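You operate a simulated robot arm through the tools that you are given. There is no shell and no other tool.

Carry out the task below with a simulated robot arm. There is one attempt and no reset: what you move stays moved.

Task
Seal the green dumpling in the white press, then back on the board.
Fine: into the nest, slide in, one stroke, slide out, back where it lay; leave the other dumpling. Where these are worked on the way, their far stop is far enough and under half their travel is too little: press slide.

Only the result counts: the job must be done as asked and must still hold three seconds after the hand-in. Knocking over, shifting, dropping, spilling or breaking anything else fails it. A push-on lid holds only when it is set on centred and level and pressed home; a screw cap is set on level and turned clockwise until tight.

Robot
A 6-joint arm with a two-finger parallel gripper, fixed in place. Base frame: the origin is on the floor under the middle of its stand, x ahead of it, y to its left, z up. Units: m, degrees, N and s.
With the tool pointing down near the work surface it reaches from about 0.24 to 0.66 m from the base axis. Its first joint turns from -66.0 to 66.0 degrees. Payload 2.9 kg.
The tool frame sits at the grasp point between the pads (the TCP): z along the fingers, y along the line on which they close. The tips reach 0.03 m beyond it. The gripper opens to 0.11 m. The fingers are 0.02 m wide and 0.01 m thick; the gripper's body (0.048 by 0.112 m) begins 0.055 m behind the TCP.
Orientation is that of the tool frame in the base frame, as a unit quaternion [x, y, z, w]. With the fingers straight down and closing along the base's y, the tool's x points along the base's -x, its y along +y and its z along -z.

Tools
- The arm moves only by the tool servo_tool. Its arguments are lists of equal length, an entry for each row: "offset": the shift along the tool's x, y, z in cm, a list of three; "rotation": the turn, a rotation vector about the tool's x, y, z in degrees, a list of three; "grip": the gripper command, from -1 (shut) to 1 (fully open), values between in proportion. In form: {"offset": [[tx, ty, tz], ...], "rotation": [[ax, ay, az], ...], "grip": [grip, ...]}. A call has 1 to 20 rows; each row shifts and turns the commanded pose from where the row before left it, along the tool's axes as they then stand. A row lasts 0.2 s, in which the tool goes at most 0.05 m and 8.6 degrees; a call with a longer step from one row to the next is refused whole, and so is a gripper value outside its range. Where a pose cannot be reached the arm comes as near as it can. A force on the tool above 90 N (or 10 N above the force at the start of the call, whichever is more), or a blocked arm, ends the call early, and 0.2 s more pass. Each finger travels about 0.108 m/s and halts on what it meets, pressing with about 32 N; the grip force reading is that of the motor and also rises with nothing between the fingers. The clock runs only during rows and for 0.2 s after the last one: add rows that do not move to give the fingers time. It gives the time, the measured TCP pose, the force on the tool (base axes), the opening and the grip force at its end, in the units of the frame above (readings bear some noise), with the torque about the TCP (base axes, N m) and any sound that the robot's microphone picked up.
- Cameras (640 x 400 px; columns grow to the right, rows downward): "scene" is fixed at [0.0683, 0.4254, 1.4024]; the picture's right is [-0.78, -0.62, 0.00], its down [-0.24, 0.30, -0.92] and it looks along [0.57, -0.73, -0.38] (base axes); focal length 313 px, centre (320, 200). "wrist" rides on the gripper at [0.072, 0.017, -0.103] in the tool frame; the picture's right is [-0.23, 0.97, 0.00], its down [-0.76, -0.18, -0.62] and it looks along [-0.61, -0.14, 0.78] (tool axes); focal length 222 px, centre (320, 200).
- camera(camera): a new picture of that camera. No time passes.
- point_at(camera, pixels): for up to 12 pixels [column, row] of the newest picture of that camera ("zoom" is the newest enlarged one), the place [x, y, z] in the base frame of the surface seen there, good to about 0.002 m, but the place of the scene camera against the robot may be out by one fixed shift of up to 0.012 m in any direction. No time passes.
- close_up(camera, box): a new picture of the part [left, top, right, bottom] of that camera's present view, enlarged. No time passes.
- hand_in(): hands the job in; it is judged then, once.

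Leave the gripper open and the arm clear of the work at the hand-in unless told otherwise.

The tools are called after "Call:" as name(argument=value, ...) on one line, values as JSON. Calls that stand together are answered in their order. servo_tool: Moves the arm, as the interface text tells. Its arguments: {"type":"object","properties":{"offset":{"type":"array"},"rotation":{"type":"array"},"grip":{"type":"array"}},"required":["offset","rotation","grip"]} The other tools are called the same way: camera (camera) takes a picture; point_at (camera, pixels) gives the place of the surface under pixels of a picture; close_up (camera, box) takes an enlarged picture of a part of a camera's view; hand_in () hands the job in.

At the start:

```text
time_s: 0.0
position: [0.3059, -0.0861, 1.32]
ee_rot: [0.0, 1.0, 0.0, 0.0]
contact_force: [0.5, -0.3, 0.4]
moment: [-0.01, -0.02, 0.03]
opening: 0.1103
grip_force: 0.0
```

scene: 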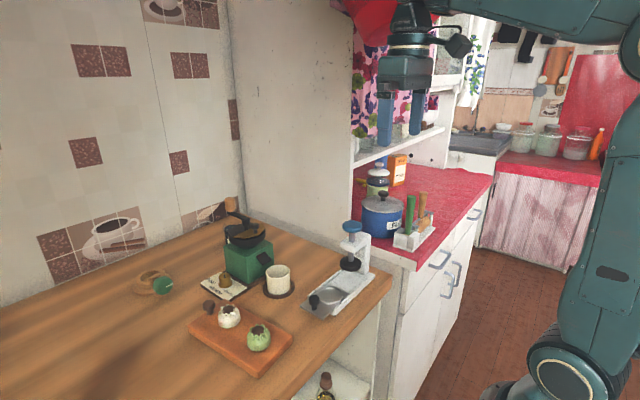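
wrist: 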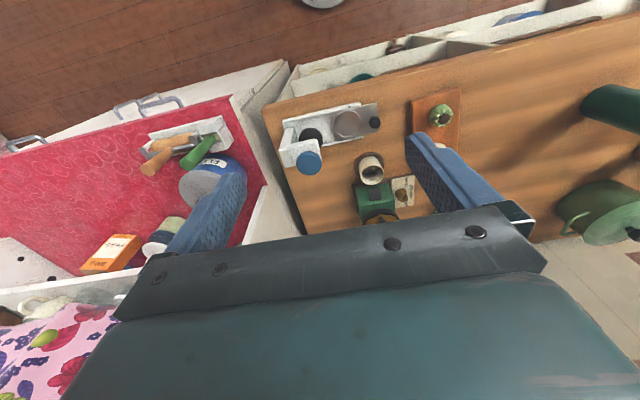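

I see a wooden table with a board (two dumplings, one white and one green), and a white press with a blue-topped plunger and a slide tray. I'll take closer looks at the press and the board.

Call:
close_up(camera="scene", box=[180, 200, 400, 385])

Call:
close_up(camera="wrist", box=[260, 80, 500, 230])

```text
2.16 times, centred on (290, 292) of scene
```

zoom: 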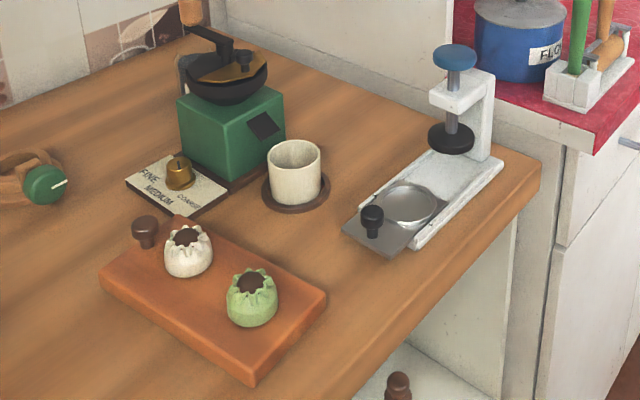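

```text
2.67 times, centred on (380, 155) of wrist
```

zoom: 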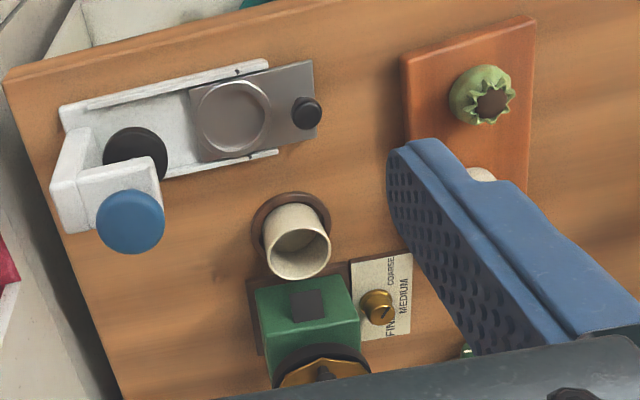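

The zoom of the wrist picture shows the press (blue button at (130,222), black ram at (135,155), nest at (233,118), slide knob at (306,112)) and the green dumpling at (490,100). I'll read positions.

Call:
point_at(camera="zoom", pixels=[[130, 218], [135, 150], [232, 118], [307, 108], [306, 125], [492, 103], [480, 80], [470, 172], [418, 100], [520, 60], [195, 95], [310, 75]])

Call:
point_at(camera="scene", pixels=[[351, 227], [258, 332], [229, 308], [315, 298], [322, 290], [208, 305], [260, 347], [327, 277], [350, 264], [279, 272], [265, 372], [192, 328]])

```text
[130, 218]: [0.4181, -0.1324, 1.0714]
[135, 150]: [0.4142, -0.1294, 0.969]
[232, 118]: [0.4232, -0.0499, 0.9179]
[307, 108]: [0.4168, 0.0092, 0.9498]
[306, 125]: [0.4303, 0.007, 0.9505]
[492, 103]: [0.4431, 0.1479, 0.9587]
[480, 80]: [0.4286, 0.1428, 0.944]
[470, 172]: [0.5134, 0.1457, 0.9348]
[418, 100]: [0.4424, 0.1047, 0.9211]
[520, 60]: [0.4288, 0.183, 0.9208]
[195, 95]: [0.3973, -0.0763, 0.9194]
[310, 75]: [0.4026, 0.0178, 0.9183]
```

```text
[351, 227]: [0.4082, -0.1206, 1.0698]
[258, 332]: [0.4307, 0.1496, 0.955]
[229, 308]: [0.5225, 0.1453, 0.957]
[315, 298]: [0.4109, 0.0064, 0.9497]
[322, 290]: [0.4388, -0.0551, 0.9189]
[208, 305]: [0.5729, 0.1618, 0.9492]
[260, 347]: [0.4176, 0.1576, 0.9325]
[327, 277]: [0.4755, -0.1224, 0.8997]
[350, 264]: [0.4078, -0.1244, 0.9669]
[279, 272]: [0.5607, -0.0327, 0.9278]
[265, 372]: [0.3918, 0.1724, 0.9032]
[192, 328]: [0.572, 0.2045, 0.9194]
```

Dumpling is around (0.435, 0.15), base on board at z≈0.921, top≈0.958. The slide runs roughly along y, nest at (0.423,-0.05), knob (0.423,0.008), ram at about (0.416,-0.13). I'll move above the board for a better look.

Call:
servo_tool(offset=[[-1.5, 2.95, 2.5], [-1.5, 2.95, 2.5], [-1.5, 2.95, 2.5], [-1.5, 2.95, 2.5], [-1.5, 2.95, 2.5], [-1.5, 2.95, 2.5], [-1.5, 2.95, 2.5], [-1.5, 2.95, 2.5], [0, 0, 0], [0, 0, 0]], rotation=[[0, 0, 0], [0, 0, 0], [0, 0, 0], [0, 0, 0], [0, 0, 0], [0, 0, 0], [0, 0, 0], [0, 0, 0], [0, 0, 0], [0, 0, 0]], grip=[1, 1, 1, 1, 1, 1, 1, 1, 1, 1])

Call:
camera(camera="wrist")

Call:
camera(camera="scene")

```text
time_s: 2.2
position: [0.4273, 0.1484, 1.1213]
ee_rot: [0.0, 1.0, 0.0, 0.001]
contact_force: [0.6, 0.4, 0.3]
moment: [-0.04, 0.03, -0.02]
opening: 0.1101
grip_force: 0.1
```

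```text
taken
```

wrist: 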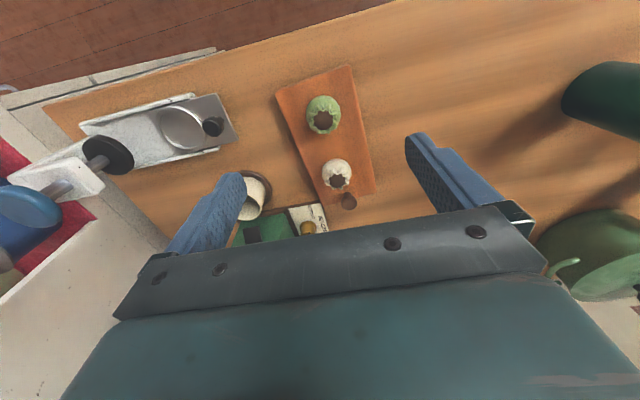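

```text
taken
```

scene: 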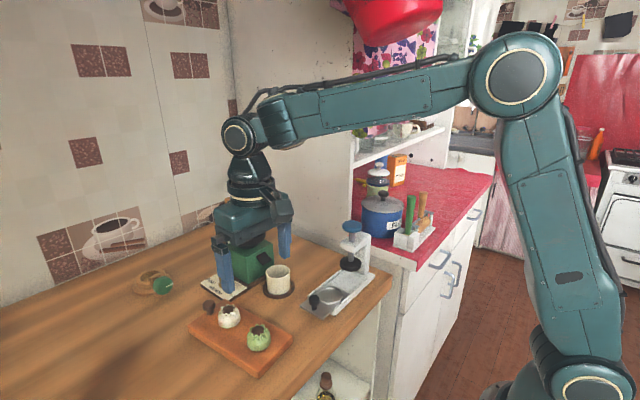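

Good view. Zooming on the board and on the press.

Call:
close_up(camera="wrist", box=[260, 55, 400, 215])

Call:
point_at(camera="wrist", pixels=[[323, 121], [322, 101], [308, 115], [339, 115], [323, 134], [337, 180], [337, 164], [181, 130], [213, 125], [111, 152], [275, 95], [352, 66]])

```text
2.50 times, centred on (330, 135) of wrist
```

zoom: 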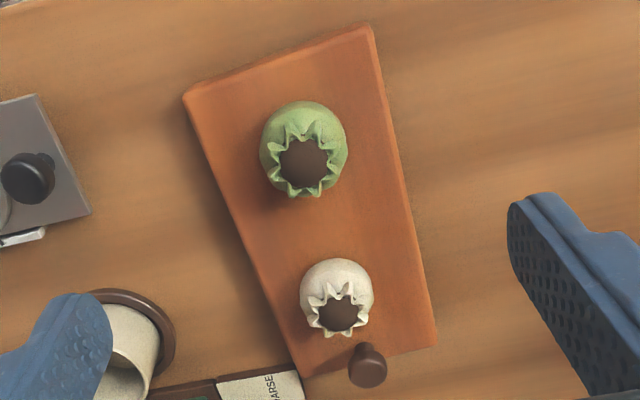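

```text
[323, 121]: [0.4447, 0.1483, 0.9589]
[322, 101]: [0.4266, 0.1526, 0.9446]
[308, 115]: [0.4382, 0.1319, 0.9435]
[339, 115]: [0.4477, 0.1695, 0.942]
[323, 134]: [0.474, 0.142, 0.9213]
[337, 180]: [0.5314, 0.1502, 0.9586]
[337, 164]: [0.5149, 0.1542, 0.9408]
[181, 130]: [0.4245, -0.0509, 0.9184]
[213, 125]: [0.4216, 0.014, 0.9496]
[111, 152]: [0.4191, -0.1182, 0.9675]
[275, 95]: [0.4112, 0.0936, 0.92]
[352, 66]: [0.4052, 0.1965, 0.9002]
```

Green dumpling: top centre about (0.4447, 0.148, 0.959). Now a close look at the press in the same view.

Call:
close_up(camera="wrist", box=[70, 80, 250, 195])

```text
3.48 times, centred on (160, 138) of wrist
```

zoom: 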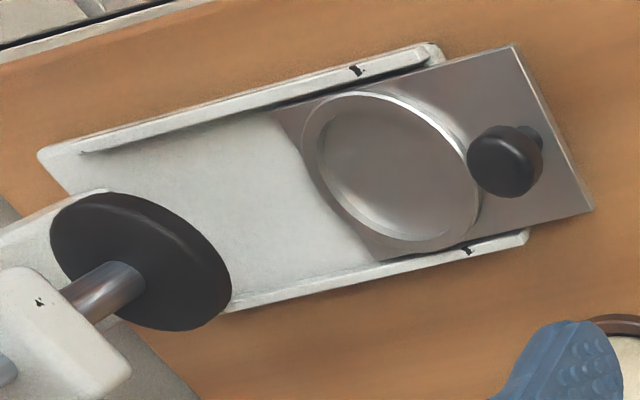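

The nest is a ringed dish around (390,165) of the zoom; the knob at (500,160). I'll read a dozen places.

Call:
point_at(camera="zoom", pixels=[[390, 165], [309, 145], [474, 215], [362, 94], [415, 240], [498, 158], [515, 48], [590, 210], [430, 50], [525, 238], [180, 225], [200, 190]])

Call:
close_up(camera="scene", box=[290, 205, 390, 330])

```text
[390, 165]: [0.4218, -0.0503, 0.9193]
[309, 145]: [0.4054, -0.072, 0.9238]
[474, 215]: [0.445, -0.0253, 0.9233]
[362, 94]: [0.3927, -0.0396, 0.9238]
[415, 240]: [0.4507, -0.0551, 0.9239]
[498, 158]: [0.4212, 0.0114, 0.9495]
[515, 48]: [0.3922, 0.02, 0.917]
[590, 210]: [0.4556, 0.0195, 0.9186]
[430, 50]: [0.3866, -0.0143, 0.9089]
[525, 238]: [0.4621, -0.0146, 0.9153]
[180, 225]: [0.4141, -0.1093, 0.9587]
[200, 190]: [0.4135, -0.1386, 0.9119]
```

```text
3.20 times, centred on (340, 268) of scene
```

zoom: 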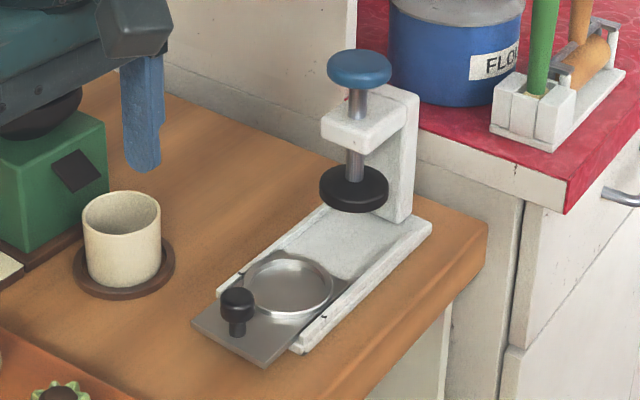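

Plate edge corners are both at y≈0.02, so the slide runs along base y. Nest: centre ≈(0.422,-0.050), ring top 0.924, floor 0.919. I'll turn the tool +90° about its z so the fingers close along base x and the camera faces away from the press.

Call:
servo_tool(offset=[[0, 0, 0], [0, 0, 0], [0, 0, 0], [0, 0, 0], [0, 0, 0], [0, 0, 0], [0, 0, 0], [0, 0, 0], [0, 0, 0], [0, 0, 0], [0, 0, 0], [0, 0, 0]], rotation=[[0, 0, 8.2], [0, 0, 8.2], [0, 0, 8.2], [0, 0, 8.2], [0, 0, 8.2], [0, 0, 8.2], [0, 0, 8.2], [0, 0, 8.2], [0, 0, 8.2], [0, 0, 8.1], [0, 0, 8.1], [0, 0, 0]], grip=[1, 1, 1, 1, 1, 1, 1, 1, 1, 1, 1, 1])

Call:
camera(camera="wrist")

```text
time_s: 4.8
position: [0.4257, 0.1501, 1.1213]
ee_rot: [0.708, 0.706, 0.001, 0.001]
contact_force: [-0.1, -0.1, 0.1]
moment: [-0.02, -0.02, 0.0]
opening: 0.1102
grip_force: 0.0
```

```text
taken
```

wrist: 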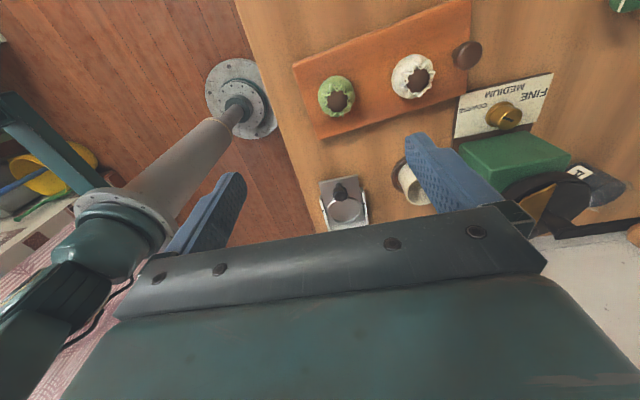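

Orientation is as planned. Zooming on the dumplings from this side for the centre and the width.

Call:
close_up(camera="wrist", box=[285, 50, 445, 150])

```text
4.00 times, centred on (365, 100) of wrist
```

zoom: 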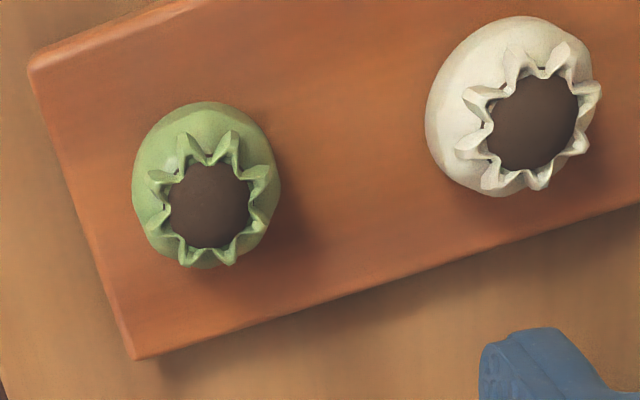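

Call:
point_at(camera="zoom", pixels=[[210, 205], [136, 185], [276, 185], [205, 106], [210, 264], [155, 185], [272, 178], [215, 135], [540, 125], [330, 200], [45, 65], [130, 340]])

```text
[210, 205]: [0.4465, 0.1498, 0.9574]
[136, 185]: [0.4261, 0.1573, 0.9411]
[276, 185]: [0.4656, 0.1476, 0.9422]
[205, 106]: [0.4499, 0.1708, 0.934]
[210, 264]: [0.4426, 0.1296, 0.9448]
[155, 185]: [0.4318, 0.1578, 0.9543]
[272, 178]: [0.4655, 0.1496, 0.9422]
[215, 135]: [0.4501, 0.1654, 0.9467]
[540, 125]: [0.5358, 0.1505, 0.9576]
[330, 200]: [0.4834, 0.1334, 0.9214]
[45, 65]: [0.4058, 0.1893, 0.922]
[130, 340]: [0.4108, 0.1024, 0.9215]
```

Green dumpling spans x 0.426–0.466 and y 0.130–0.171, centre (0.446, 0.150), about 40 mm wide. I'll go over it to z≈1.0 with the fingers at about 75 mm.

Call:
servo_tool(offset=[[0, 1.0, 2], [0, 1.0, 3], [0, 0, 3], [0, 0, 2.5], [0, 0, 1.5], [0, 0, 0], [0, 0, 0]], rotation=[[0, 0, 0], [0, 0, 0], [0, 0, 0], [0, 0, 0], [0, 0, 0], [0, 0, 0], [0, 0, 0]], grip=[0.36, 0.36, 0.36, 0.36, 0.36, 0.36, 0.36])

Call:
camera(camera="wrist")

Call:
close_up(camera="scene", box=[180, 240, 340, 390])

```text
time_s: 6.4
position: [0.447, 0.1499, 1.0012]
ee_rot: [0.707, 0.707, 0.0, -0.001]
contact_force: [-0.3, -0.4, -0.6]
moment: [0.0, 0.02, 0.0]
opening: 0.0749
grip_force: 0.0
```

```text
taken
```

wrist: 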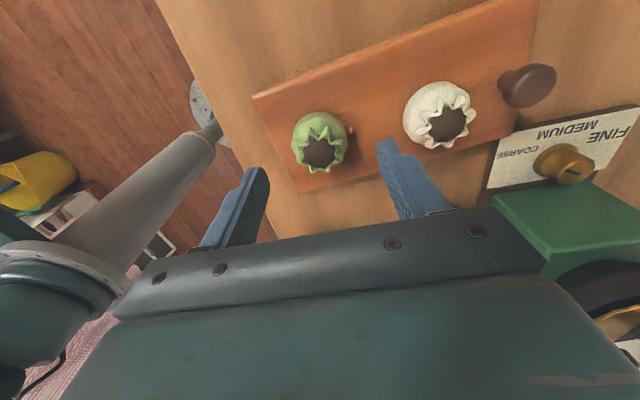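

```text
2.67 times, centred on (260, 315) of scene
```

zoom: 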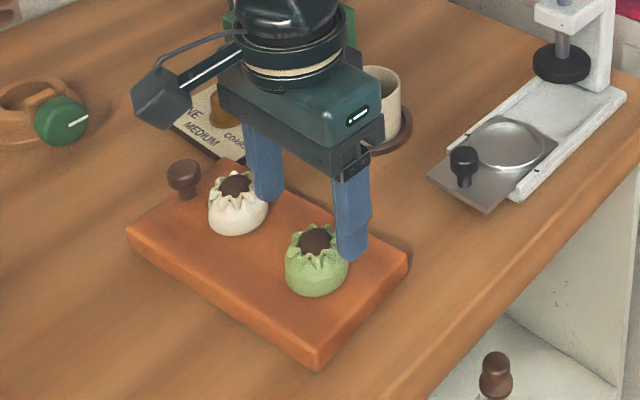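

Fingers straddle the dumpling. I check the dumpling's centre again from this closer view with the wrist camera.

Call:
close_up(camera="wrist", box=[240, 90, 440, 215])

```text
3.20 times, centred on (340, 152) of wrist
```

zoom: 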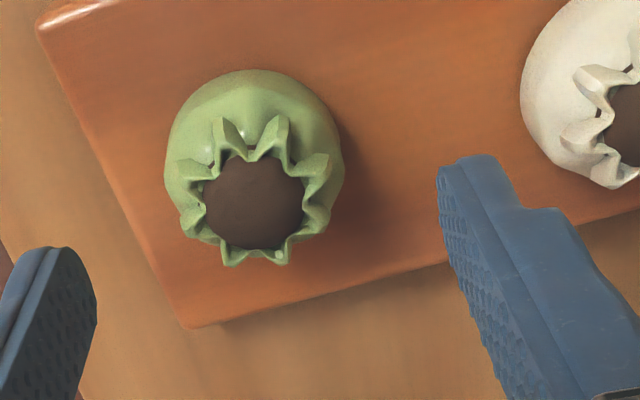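

Call:
point_at(camera="zoom", pixels=[[253, 202], [168, 155], [342, 160], [255, 72], [255, 262], [183, 225], [328, 165], [275, 130], [465, 165], [60, 255], [222, 130], [226, 258]])

```text
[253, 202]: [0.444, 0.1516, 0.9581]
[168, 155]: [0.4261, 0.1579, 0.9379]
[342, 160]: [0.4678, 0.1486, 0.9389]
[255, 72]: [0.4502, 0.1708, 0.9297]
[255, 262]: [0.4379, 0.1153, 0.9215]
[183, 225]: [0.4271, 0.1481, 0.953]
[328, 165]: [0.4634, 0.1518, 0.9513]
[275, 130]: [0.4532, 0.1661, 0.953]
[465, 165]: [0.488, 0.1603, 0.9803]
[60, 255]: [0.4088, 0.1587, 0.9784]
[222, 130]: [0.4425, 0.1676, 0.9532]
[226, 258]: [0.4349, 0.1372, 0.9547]
```

Centre confirmed at about (0.446, 0.150). I lower 4 cm so the tips stop about 9 mm above the board, then close gently onto the dumpling.

Call:
servo_tool(offset=[[0, 0, 1.5], [0, 0, 1.5], [0, 0, 1.0], [0, 0, 0], [0, 0, 0], [0, 0, 0], [0, 0, 0], [0, 0, 0]], rotation=[[0, 0, 0], [0, 0, 0], [0, 0, 0], [0, 0, 0], [0, 0, 0], [0, 0, 0], [0, 0, 0], [0, 0, 0]], grip=[0.36, 0.36, 0.36, 0.36, -0.1, -0.34, -0.34, -0.34])

Call:
camera(camera="wrist")

```text
time_s: 8.2
position: [0.4463, 0.1493, 0.9602]
ee_rot: [0.707, 0.707, 0.0, 0.0]
contact_force: [0.5, -0.3, 0.5]
moment: [0.01, -0.02, 0.01]
opening: 0.0438
grip_force: 5.6
```

```text
taken
```

wrist: 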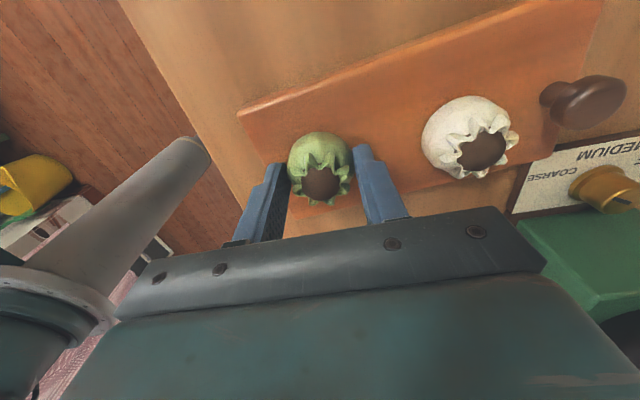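

Opening stopped at 43.8 mm with 5.6 N — the dumpling is held. I firm up a bit and lift slowly.

Call:
servo_tool(offset=[[0, 0, 0], [0, 0, 0], [0, 0, -0.5], [0, 0, -1.0], [0, 0, -1.5], [0, 0, 0]], rotation=[[0, 0, 0], [0, 0, 0], [0, 0, 0], [0, 0, 0], [0, 0, 0], [0, 0, 0]], grip=[-0.5, -0.5, -0.5, -0.5, -0.5, -0.5])

Call:
close_up(camera="scene", box=[180, 240, 340, 390])

Call:
camera(camera="wrist")

```text
time_s: 9.6
position: [0.4465, 0.1487, 0.9906]
ee_rot: [0.707, 0.707, 0.0, 0.001]
contact_force: [-0.2, -0.2, 0.1]
moment: [0.01, 0.0, 0.01]
opening: 0.044
grip_force: 6.1
```

```text
2.67 times, centred on (260, 315) of scene
```

zoom: 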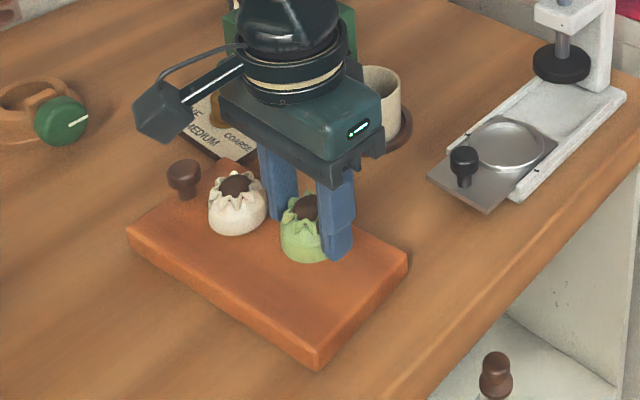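

```text
taken
```

wrist: 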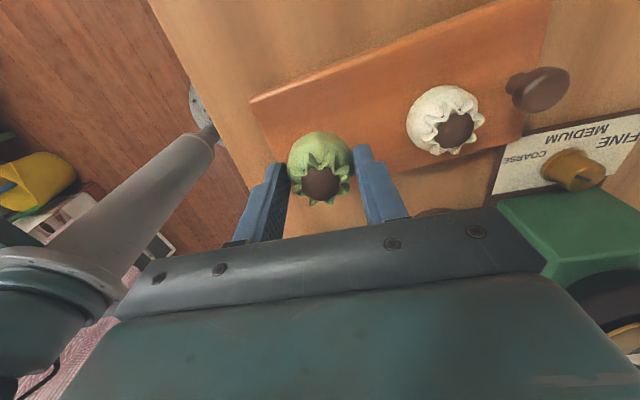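

The dumpling came up cleanly. I raise it and carry it over the nest at z≈1.12 (above everything on the press), where I can still see the nest past the dumpling.

Call:
servo_tool(offset=[[0, 0, -3], [0, 0, -3.5], [0, 0, -3.5], [-1.5, 0, -3], [-3, -0.4, 0], [-3, -0.4, 0], [-3, -0.4, 0], [-3, -0.4, 0], [-3, -0.42, 0], [-2, -0.2, 0], [-1.3, 0, 0], [0, 0, 0], [0, 0, 0]], rotation=[[0, 0, 0], [0, 0, 0], [0, 0, 0], [0, 0, 0], [0, 0, 0], [0, 0, 0], [0, 0, 0], [0, 0, 0], [0, 0, 0], [0, 0, 0], [0, 0, 0], [0, 0, 0], [0, 0, 0]], grip=[-0.5, -0.5, -0.5, -0.5, -0.5, -0.5, -0.5, -0.5, -0.5, -0.5, -0.5, -0.5, -0.5])

Call:
camera(camera="wrist")

Call:
close_up(camera="wrist", box=[240, 40, 400, 140])

```text
time_s: 12.4
position: [0.4223, -0.0479, 1.1214]
ee_rot: [0.707, 0.707, 0.001, 0.0]
contact_force: [0.3, -0.5, -1.0]
moment: [0.01, 0.0, -0.01]
opening: 0.0439
grip_force: 6.3
```

```text
taken
```

wrist: 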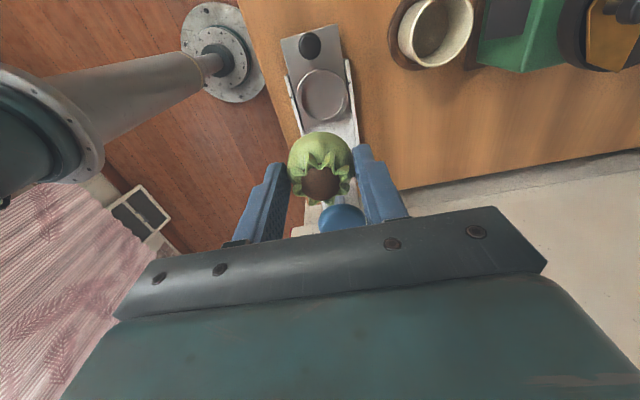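

```text
4.00 times, centred on (320, 90) of wrist
```

zoom: 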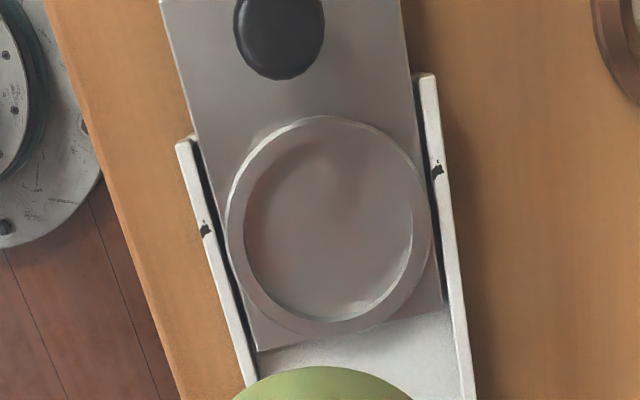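

The nest ring is clear here. I read its rim, knob and rails to fix the centre.

Call:
point_at(camera="zoom", pixels=[[235, 225], [423, 235], [325, 122], [332, 329], [262, 152], [400, 165], [260, 300], [400, 300], [328, 225], [280, 30], [330, 395], [185, 150]])

Call:
point_at(camera="wrist", pixels=[[320, 185], [341, 214], [310, 44], [345, 85], [290, 85], [301, 60], [341, 30], [283, 40]])

```text
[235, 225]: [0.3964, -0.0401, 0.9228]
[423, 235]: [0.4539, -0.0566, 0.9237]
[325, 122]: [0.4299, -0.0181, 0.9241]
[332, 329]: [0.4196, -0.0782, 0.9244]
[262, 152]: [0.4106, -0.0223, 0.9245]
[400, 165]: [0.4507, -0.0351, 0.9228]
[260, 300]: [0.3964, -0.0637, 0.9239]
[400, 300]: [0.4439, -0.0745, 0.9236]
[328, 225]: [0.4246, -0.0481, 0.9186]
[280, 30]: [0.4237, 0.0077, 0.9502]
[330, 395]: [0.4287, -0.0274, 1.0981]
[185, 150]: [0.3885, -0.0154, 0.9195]
```

```text
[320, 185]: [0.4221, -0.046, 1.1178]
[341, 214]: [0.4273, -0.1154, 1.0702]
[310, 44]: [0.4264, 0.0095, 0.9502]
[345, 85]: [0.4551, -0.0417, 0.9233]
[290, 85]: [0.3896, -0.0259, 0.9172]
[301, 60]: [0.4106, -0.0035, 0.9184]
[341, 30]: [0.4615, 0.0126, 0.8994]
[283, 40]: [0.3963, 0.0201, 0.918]
```

Nest centre averages to (0.425, -0.0485), floor at 0.9186. The dumpling rides with its base about 39 mm below the TCP. I shift 2 mm in x and descend to z≈0.962 (still a few mm above contact).

Call:
servo_tool(offset=[[-0.04, 0.2, 2], [0, 0, 3], [0, 0, 3], [0, 0, 3], [0, 0, 2.5], [0, 0, 1.5], [0, 0, 0.7], [0, 0, 0], [0, 0, 0]], rotation=[[0, 0, 0], [0, 0, 0], [0, 0, 0], [0, 0, 0], [0, 0, 0], [0, 0, 0], [0, 0, 0], [0, 0, 0], [0, 0, 0]], grip=[-0.5, -0.5, -0.5, -0.5, -0.5, -0.5, -0.5, -0.5, -0.5])

Call:
camera(camera="wrist")

Call:
close_up(camera="scene", box=[270, 190, 400, 340])

```text
time_s: 14.4
position: [0.4252, -0.0498, 0.962]
ee_rot: [0.707, 0.707, 0.001, 0.0]
contact_force: [-0.4, -0.2, -0.1]
moment: [0.0, 0.0, -0.04]
opening: 0.0439
grip_force: 6.1
```

```text
taken
```

wrist: 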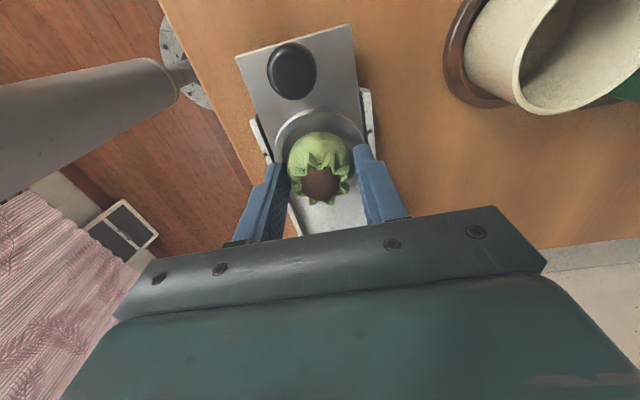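

```text
2.67 times, centred on (335, 265) of scene
```

zoom: 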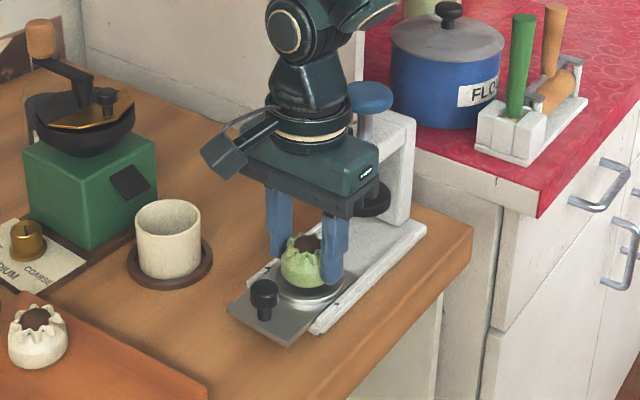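

The dumpling hangs centred over the nest. I lower the last ~4 mm and open the fingers gently to about 65 mm.

Call:
servo_tool(offset=[[0, 0, 0.2], [0, 0, 0.2], [0, 0, 0], [0, 0, 0], [0, 0, 0], [0, 0, 0], [0, 0, 0]], rotation=[[0, 0, 0], [0, 0, 0], [0, 0, 0], [0, 0, 0], [0, 0, 0], [0, 0, 0], [0, 0, 0]], grip=[-0.5, -0.5, -0.5, -0.25, -0.1, 0.15, 0.15])

Call:
camera(camera="wrist")

Call:
close_up(camera="scene", box=[270, 190, 400, 340])

```text
time_s: 16.0
position: [0.4239, -0.0476, 0.9592]
ee_rot: [0.707, 0.707, 0.001, 0.001]
contact_force: [0.3, 0.2, 0.3]
moment: [0.04, -0.03, 0.0]
opening: 0.063
grip_force: 0.1
```

```text
taken
```

wrist: 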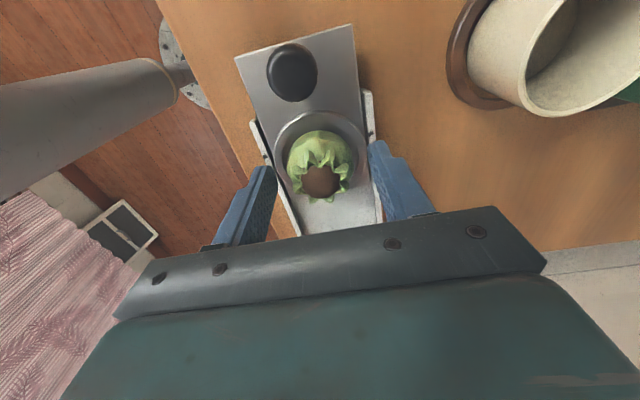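

```text
2.67 times, centred on (335, 265) of scene
```

zoom: 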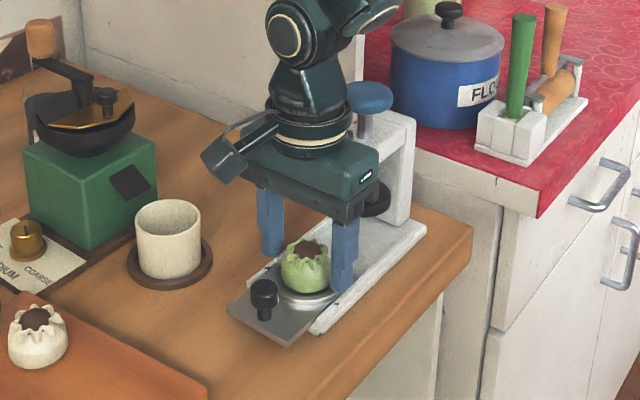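

The dumpling sits in the nest. I rise straight up and check centring.

Call:
servo_tool(offset=[[0, 0, -1], [0, 0, -2], [0, 0, -3.5], [0, 0, -4], [0, 0, -4], [0, 0, 0], [0, 0, 0]], rotation=[[0, 0, 0], [0, 0, 0], [0, 0, 0], [0, 0, 0], [0, 0, 0], [0, 0, 0], [0, 0, 0]], grip=[0.15, 0.15, 0.15, 0.15, 0.15, 0.15, 0.15])

Call:
camera(camera="wrist")

Call:
close_up(camera="wrist", box=[240, 30, 400, 130])

```text
time_s: 17.6
position: [0.4258, -0.0478, 1.1054]
ee_rot: [0.706, 0.708, 0.001, 0.0]
contact_force: [-0.7, -0.1, -1.1]
moment: [-0.02, 0.01, -0.04]
opening: 0.0632
grip_force: 0.0
```

```text
taken
```

wrist: 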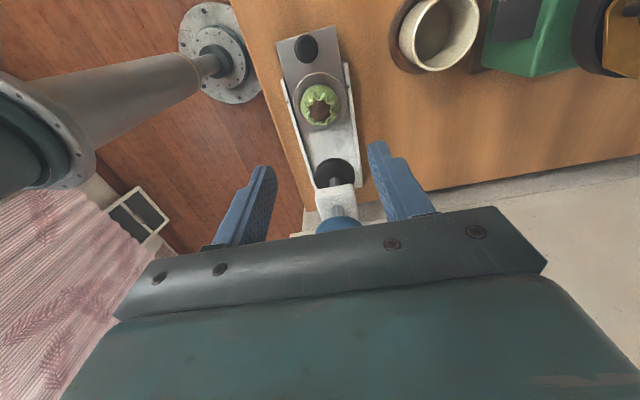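

```text
4.00 times, centred on (320, 80) of wrist
```

zoom: 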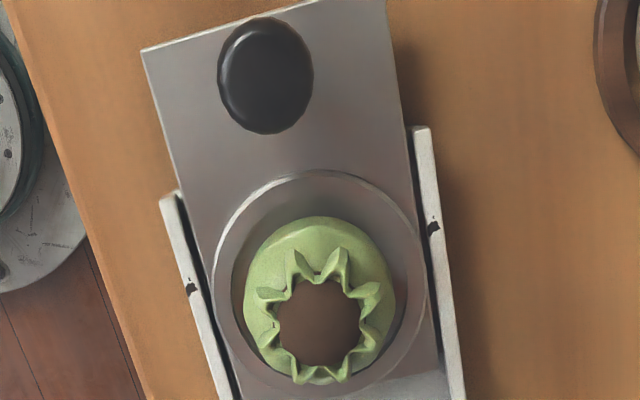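

The dumpling sits well inside the ring. I read the positions of the dumpling, knob, ram, bracket and button for the slide stroke.

Call:
point_at(camera="zoom", pixels=[[320, 322], [268, 65], [222, 80], [312, 75], [265, 20], [262, 130], [250, 270], [393, 290], [325, 220], [215, 290], [425, 265], [395, 20]])

Call:
point_at(camera="wrist", pixels=[[333, 168], [316, 172], [352, 168], [336, 196], [336, 188], [337, 226], [337, 218], [320, 224], [356, 222], [330, 160], [353, 195], [318, 205]])

```text
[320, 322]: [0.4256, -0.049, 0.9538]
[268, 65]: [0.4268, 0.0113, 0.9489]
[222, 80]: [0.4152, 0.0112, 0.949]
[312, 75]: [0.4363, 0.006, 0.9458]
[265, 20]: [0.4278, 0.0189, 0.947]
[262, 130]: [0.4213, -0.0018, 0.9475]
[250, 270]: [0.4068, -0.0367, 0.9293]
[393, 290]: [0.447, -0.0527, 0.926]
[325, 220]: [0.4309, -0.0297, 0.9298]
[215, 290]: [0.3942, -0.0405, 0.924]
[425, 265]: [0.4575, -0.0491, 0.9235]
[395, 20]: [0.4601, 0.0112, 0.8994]
```

```text
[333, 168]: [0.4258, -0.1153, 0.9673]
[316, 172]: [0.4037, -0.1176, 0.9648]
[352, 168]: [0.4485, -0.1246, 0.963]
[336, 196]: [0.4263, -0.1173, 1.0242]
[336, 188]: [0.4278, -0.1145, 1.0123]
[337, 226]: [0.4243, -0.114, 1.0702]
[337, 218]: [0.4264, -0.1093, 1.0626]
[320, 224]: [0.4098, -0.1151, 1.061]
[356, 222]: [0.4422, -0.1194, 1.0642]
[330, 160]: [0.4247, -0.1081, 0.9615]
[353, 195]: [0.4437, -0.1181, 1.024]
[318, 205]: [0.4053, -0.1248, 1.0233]
```

Dumpling at (0.4256,-0.049) in the nest; knob centre (0.4255, 0.0085), top 0.949, 21 mm wide. Ram front edge at y≈-0.105, button front edge y≈-0.109. I'll shift over the knob, tilt the tool 15° so the gripper body leans away from the press, and come down to z≈1.0.

Call:
servo_tool(offset=[[3, 0, 0], [3.1, 0, 0], [0, 0, 0], [0, 0, 0], [0.9, 0, 3.35], [0.9, 0, 3.35], [0.9, 0, 3.35], [0, 0, 0], [0, 0, 0]], rotation=[[0, 0, 0], [0, 0, 0], [0, -7.5, 0], [0, -7.5, 0], [0, 0, 0], [0, 0, 0], [0, 0, 0], [0, 0, 0], [0, 0, 0]], grip=[0.15, 0.15, 0.15, -0.18, -0.18, -0.18, -0.18, -0.18, -0.18])

Call:
camera(camera="wrist")

Call:
close_up(camera="scene", box=[260, 190, 390, 340])

```text
time_s: 19.6
position: [0.4256, 0.0135, 1.0007]
ee_rot: [0.701, 0.701, -0.092, 0.093]
contact_force: [0.8, -0.8, 0.2]
moment: [0.0, -0.01, -0.04]
opening: 0.0454
grip_force: 0.0
```

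```text
taken
```

wrist: 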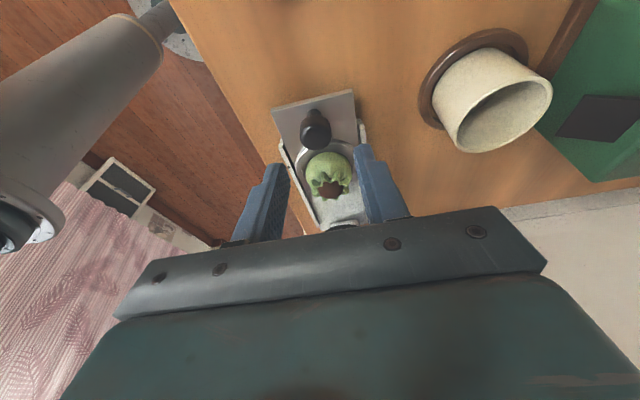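

```text
2.67 times, centred on (325, 265) of scene
```

zoom: 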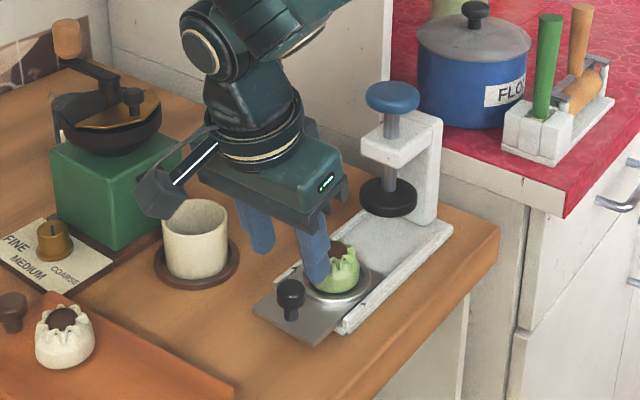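

Tilt is right: the body leans away from the press. The knob at (316,130) is between the fingers' planes. I lower straight down 4.3 cm around the knob.

Call:
servo_tool(offset=[[0.39, 0, 1.45], [0.39, 0, 1.45], [0.33, 0, 1.25], [0, 0, 0], [0, 0, 0]], rotation=[[0, 0, 0], [0, 0, 0], [0, 0, 0], [0, 0, 0], [0, 0, 0]], grip=[-0.18, -0.18, -0.18, -0.18, -0.18])

Call:
camera(camera="wrist")

Call:
close_up(camera="wrist", box=[240, 100, 400, 230])

Call:
close_up(camera="scene", box=[280, 240, 370, 340])

```text
time_s: 20.8
position: [0.4245, 0.012, 0.9575]
ee_rot: [0.702, 0.7, -0.092, 0.093]
contact_force: [-0.3, -0.2, -0.5]
moment: [0.0, -0.02, 0.0]
opening: 0.0453
grip_force: 0.2
```

```text
taken
```

wrist: 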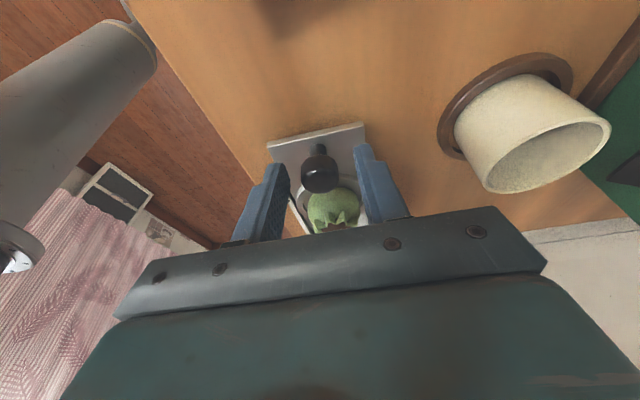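

```text
3.08 times, centred on (320, 165) of wrist
```

zoom: 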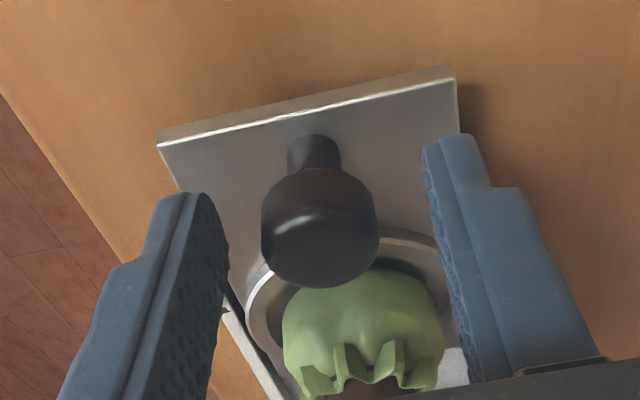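

```text
4.00 times, centred on (325, 290) of scene
```

zoom: 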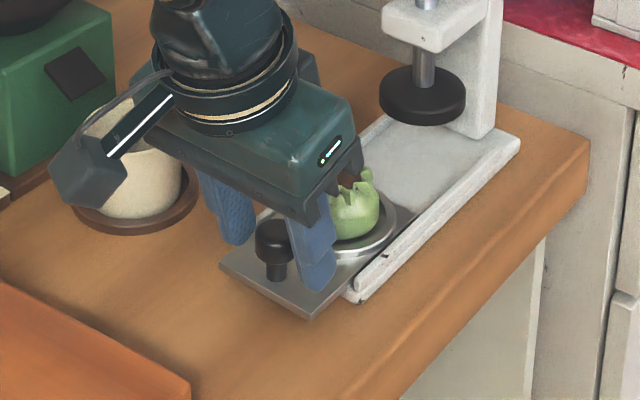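

The knob is centred between the fingers with tips clear of the plate. I close on the knob.

Call:
servo_tool(offset=[[0, 0, 0], [0, 0, 0], [0, 0, 0], [0, 0, 0]], rotation=[[0, 0, 0], [0, 0, 0], [0, 0, 0], [0, 0, 0]], grip=[-0.6, -0.9, -0.9, -0.9])

```text
time_s: 21.8
position: [0.424, 0.012, 0.9572]
ee_rot: [0.702, 0.7, -0.093, 0.092]
contact_force: [-2.8, 0.8, -0.5]
moment: [0.04, 0.07, 0.0]
opening: 0.0233
grip_force: 44.6
```

The knob is gripped at 23 mm. I slide it toward the press (base −y) about 6 cm first, gently.

Call:
servo_tool(offset=[[-0.29, 0, 0.078], [-0.48, 0, 0.129], [-0.58, 0, 0.155], [-0.676, 0, 0.181], [-0.676, 0, 0.181], [-0.676, 0, 0.181], [-0.676, 0, 0.181], [-0.676, 0, 0.181], [-0.58, 0, 0.155], [-0.48, 0, 0.129], [0, 0, 0]], rotation=[[0, 0, 0], [0, 0, 0], [0, 0, 0], [0, 0, 0], [0, 0, 0], [0, 0, 0], [0, 0, 0], [0, 0, 0], [0, 0, 0], [0, 0, 0], [0, 0, 0]], grip=[-0.9, -0.9, -0.9, -0.9, -0.9, -0.9, -0.9, -0.9, -0.9, -0.9, -0.9])

Call:
close_up(camera="scene", box=[280, 200, 400, 340])

Call:
camera(camera="wrist")

```text
time_s: 24.2
position: [0.4251, -0.0497, 0.9566]
ee_rot: [0.701, 0.701, -0.091, 0.092]
contact_force: [-11.1, 0.1, 7.5]
moment: [0.07, 0.19, -0.03]
opening: 0.0234
grip_force: 45.6
```

```text
2.86 times, centred on (340, 270) of scene
```

zoom: 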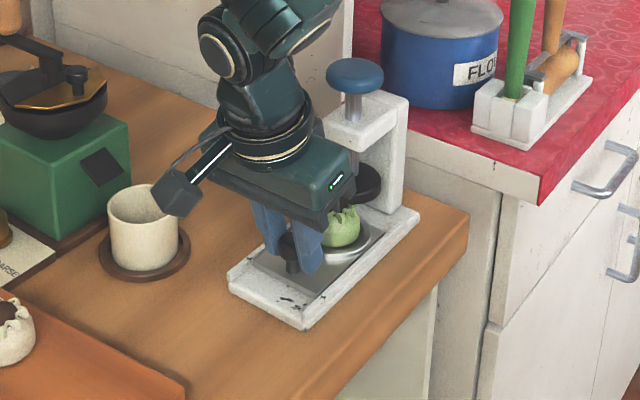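

```text
taken
```

wrist: 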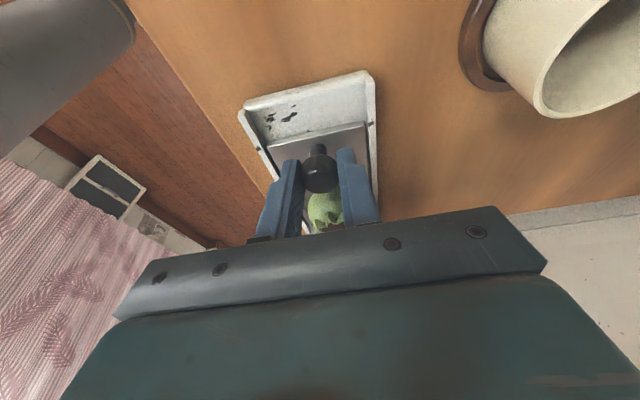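

Slide moved 6 cm with the knob; there's a side load of −11 N in x and +7.5 N in z, so I ease 1 mm to −x and slightly up while pushing the remaining ~2 cm slowly toward the stop.

Call:
servo_tool(offset=[[-0.3, -0.05, 0.03], [-0.39, -0.05, 0.08], [-0.39, 0, 0.105], [-0.39, 0, 0.105], [-0.29, 0, 0.078], [0, 0, 0]], rotation=[[0, 0, 0], [0, 0, 0], [0, 0, 0], [0, 0, 0], [0, 0, 0], [0, 0, 0]], grip=[-0.9, -0.9, -0.9, -0.9, -0.9, -0.9])

Call:
close_up(camera="scene", box=[280, 200, 400, 340])

```text
time_s: 25.6
position: [0.4245, -0.0663, 0.9574]
ee_rot: [0.701, 0.701, -0.092, 0.093]
contact_force: [1.1, 0.9, -11.3]
moment: [0.4, -0.03, 0.15]
opening: 0.0232
grip_force: 44.8
```

```text
2.86 times, centred on (340, 270) of scene
```

zoom: 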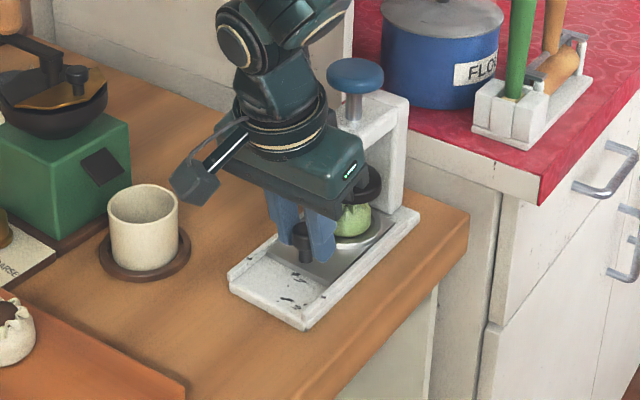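

No y force yet, so not at the stop. Continuing in 2 mm steps with a slight lowering to relieve the −11 N z load.

Call:
servo_tool(offset=[[-0.185, 0, 0.08], [-0.193, 0, 0.052], [0, 0, 0]], rotation=[[0, 0, 0], [0, 0, 0], [0, 0, 0]], grip=[-0.9, -0.9, -0.9])

```text
time_s: 26.4
position: [0.4247, -0.0688, 0.9574]
ee_rot: [0.701, 0.701, -0.092, 0.093]
contact_force: [-1.1, 0.7, 0.0]
moment: [0.32, 0.08, 0.02]
opening: 0.0234
grip_force: 45.3
```

Call:
servo_tool(offset=[[-0.193, 0, 0.052], [-0.193, 0, 0.052], [0, 0, 0]], rotation=[[0, 0, 0], [0, 0, 0], [0, 0, 0]], grip=[-0.9, -0.9, -0.9])

Call:
close_up(camera="scene", box=[300, 210, 390, 310])

```text
time_s: 27.2
position: [0.425, -0.0737, 0.9576]
ee_rot: [0.7, 0.702, -0.091, 0.092]
contact_force: [11.5, 11.4, -16.2]
moment: [-0.16, -0.3, 0.07]
opening: 0.0232
grip_force: 45.3
```

```text
4.00 times, centred on (345, 260) of scene
```

zoom: 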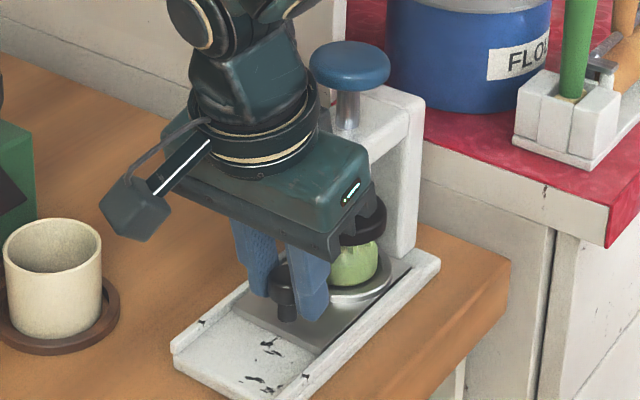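

y force rose to 11 N — likely the stop. I'll nudge 2 mm further to confirm it.

Call:
servo_tool(offset=[[-0.19, 0, 0.07], [0, 0, 0]], rotation=[[0, 0, 0], [0, 0, 0]], grip=[-0.9, -0.9])

```text
time_s: 27.8
position: [0.4247, -0.074, 0.9565]
ee_rot: [0.699, 0.704, -0.09, 0.091]
contact_force: [8.4, 30.5, -8.7]
moment: [-0.18, -0.16, 0.08]
opening: 0.0235
grip_force: 44.8
```

30 N against the hand in y with no more motion: the slide is at its far stop. I open the fingers and withdraw along the tool axis.

Call:
servo_tool(offset=[[0, 0, 0], [0, 0, 0], [0, 0, -1], [0, 0, -2], [0, 0, -3], [0, 0, -4], [0, 0, -4], [0, 0, 0]], rotation=[[0, 0, 0], [0, 0, 0], [0, 0, 0], [0, 0, 0], [0, 0, 0], [0, 0, 0], [0, 0, 0], [0, 0, 0]], grip=[-0.18, -0.18, -0.18, -0.18, -0.18, -0.18, -0.18, -0.18])

Call:
close_up(camera="scene", box=[290, 200, 400, 310])

Call:
camera(camera="wrist")

```text
time_s: 29.6
position: [0.4251, -0.0383, 1.092]
ee_rot: [0.702, 0.7, -0.092, 0.093]
contact_force: [-0.2, 0.1, 0.1]
moment: [0.04, -0.01, 0.01]
opening: 0.045
grip_force: 0.2
```

```text
3.64 times, centred on (345, 255) of scene
```

zoom: 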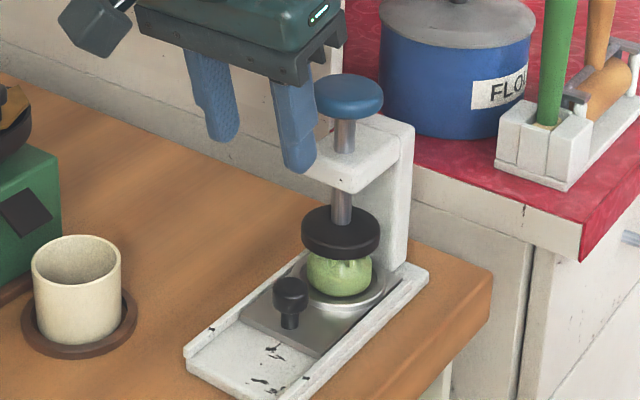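

```text
taken
```

wrist: 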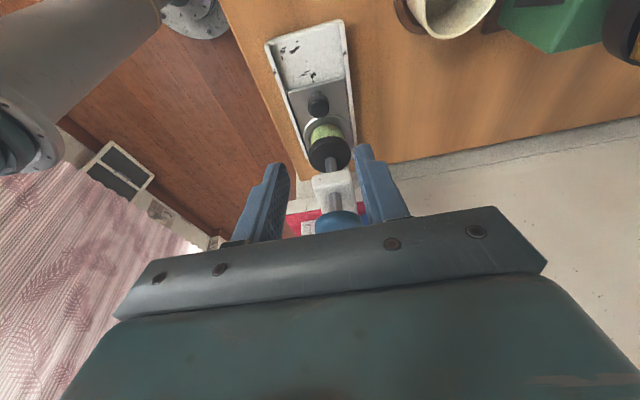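

The slide is fully in with the dumpling under the black ram. I rise to z≈1.17, remove the tilt, and look at the blue button.

Call:
servo_tool(offset=[[-1.03, 0, -3.86], [-1.03, 0, -3.86], [0, 0, 0], [0, 0, 0], [0, 0, 0], [0, 0, 0]], rotation=[[0, 0, 0], [0, 0, 0], [0, 7.5, 0], [0, 7.5, 0], [0, 0, 0], [0, 0, 0]], grip=[-0.18, -0.18, -0.5, -1, -1, -1])

Call:
camera(camera="wrist")

Call:
close_up(camera="wrist", box=[240, 100, 420, 220])

```text
time_s: 31.0
position: [0.4232, -0.0402, 1.1716]
ee_rot: [0.708, 0.706, 0.0, 0.001]
contact_force: [0.4, 0.2, 0.1]
moment: [0.0, -0.01, -0.02]
opening: 0.0
grip_force: 31.9
```

```text
taken
```

wrist: 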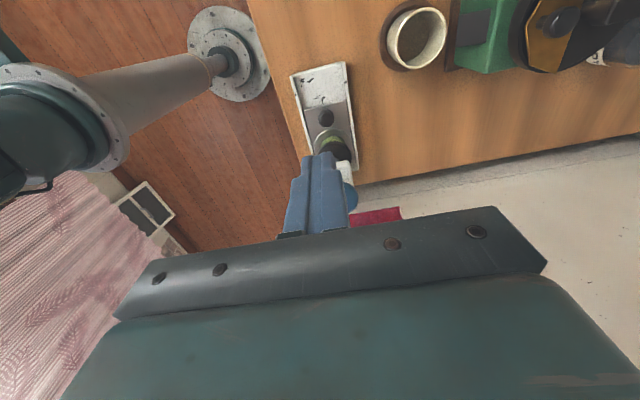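

```text
3.33 times, centred on (330, 160) of wrist
```

zoom: 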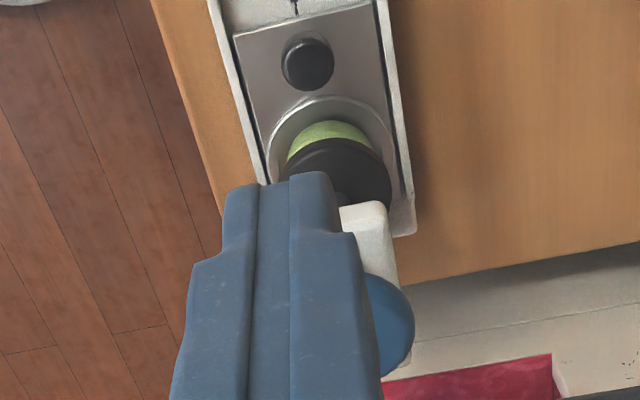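

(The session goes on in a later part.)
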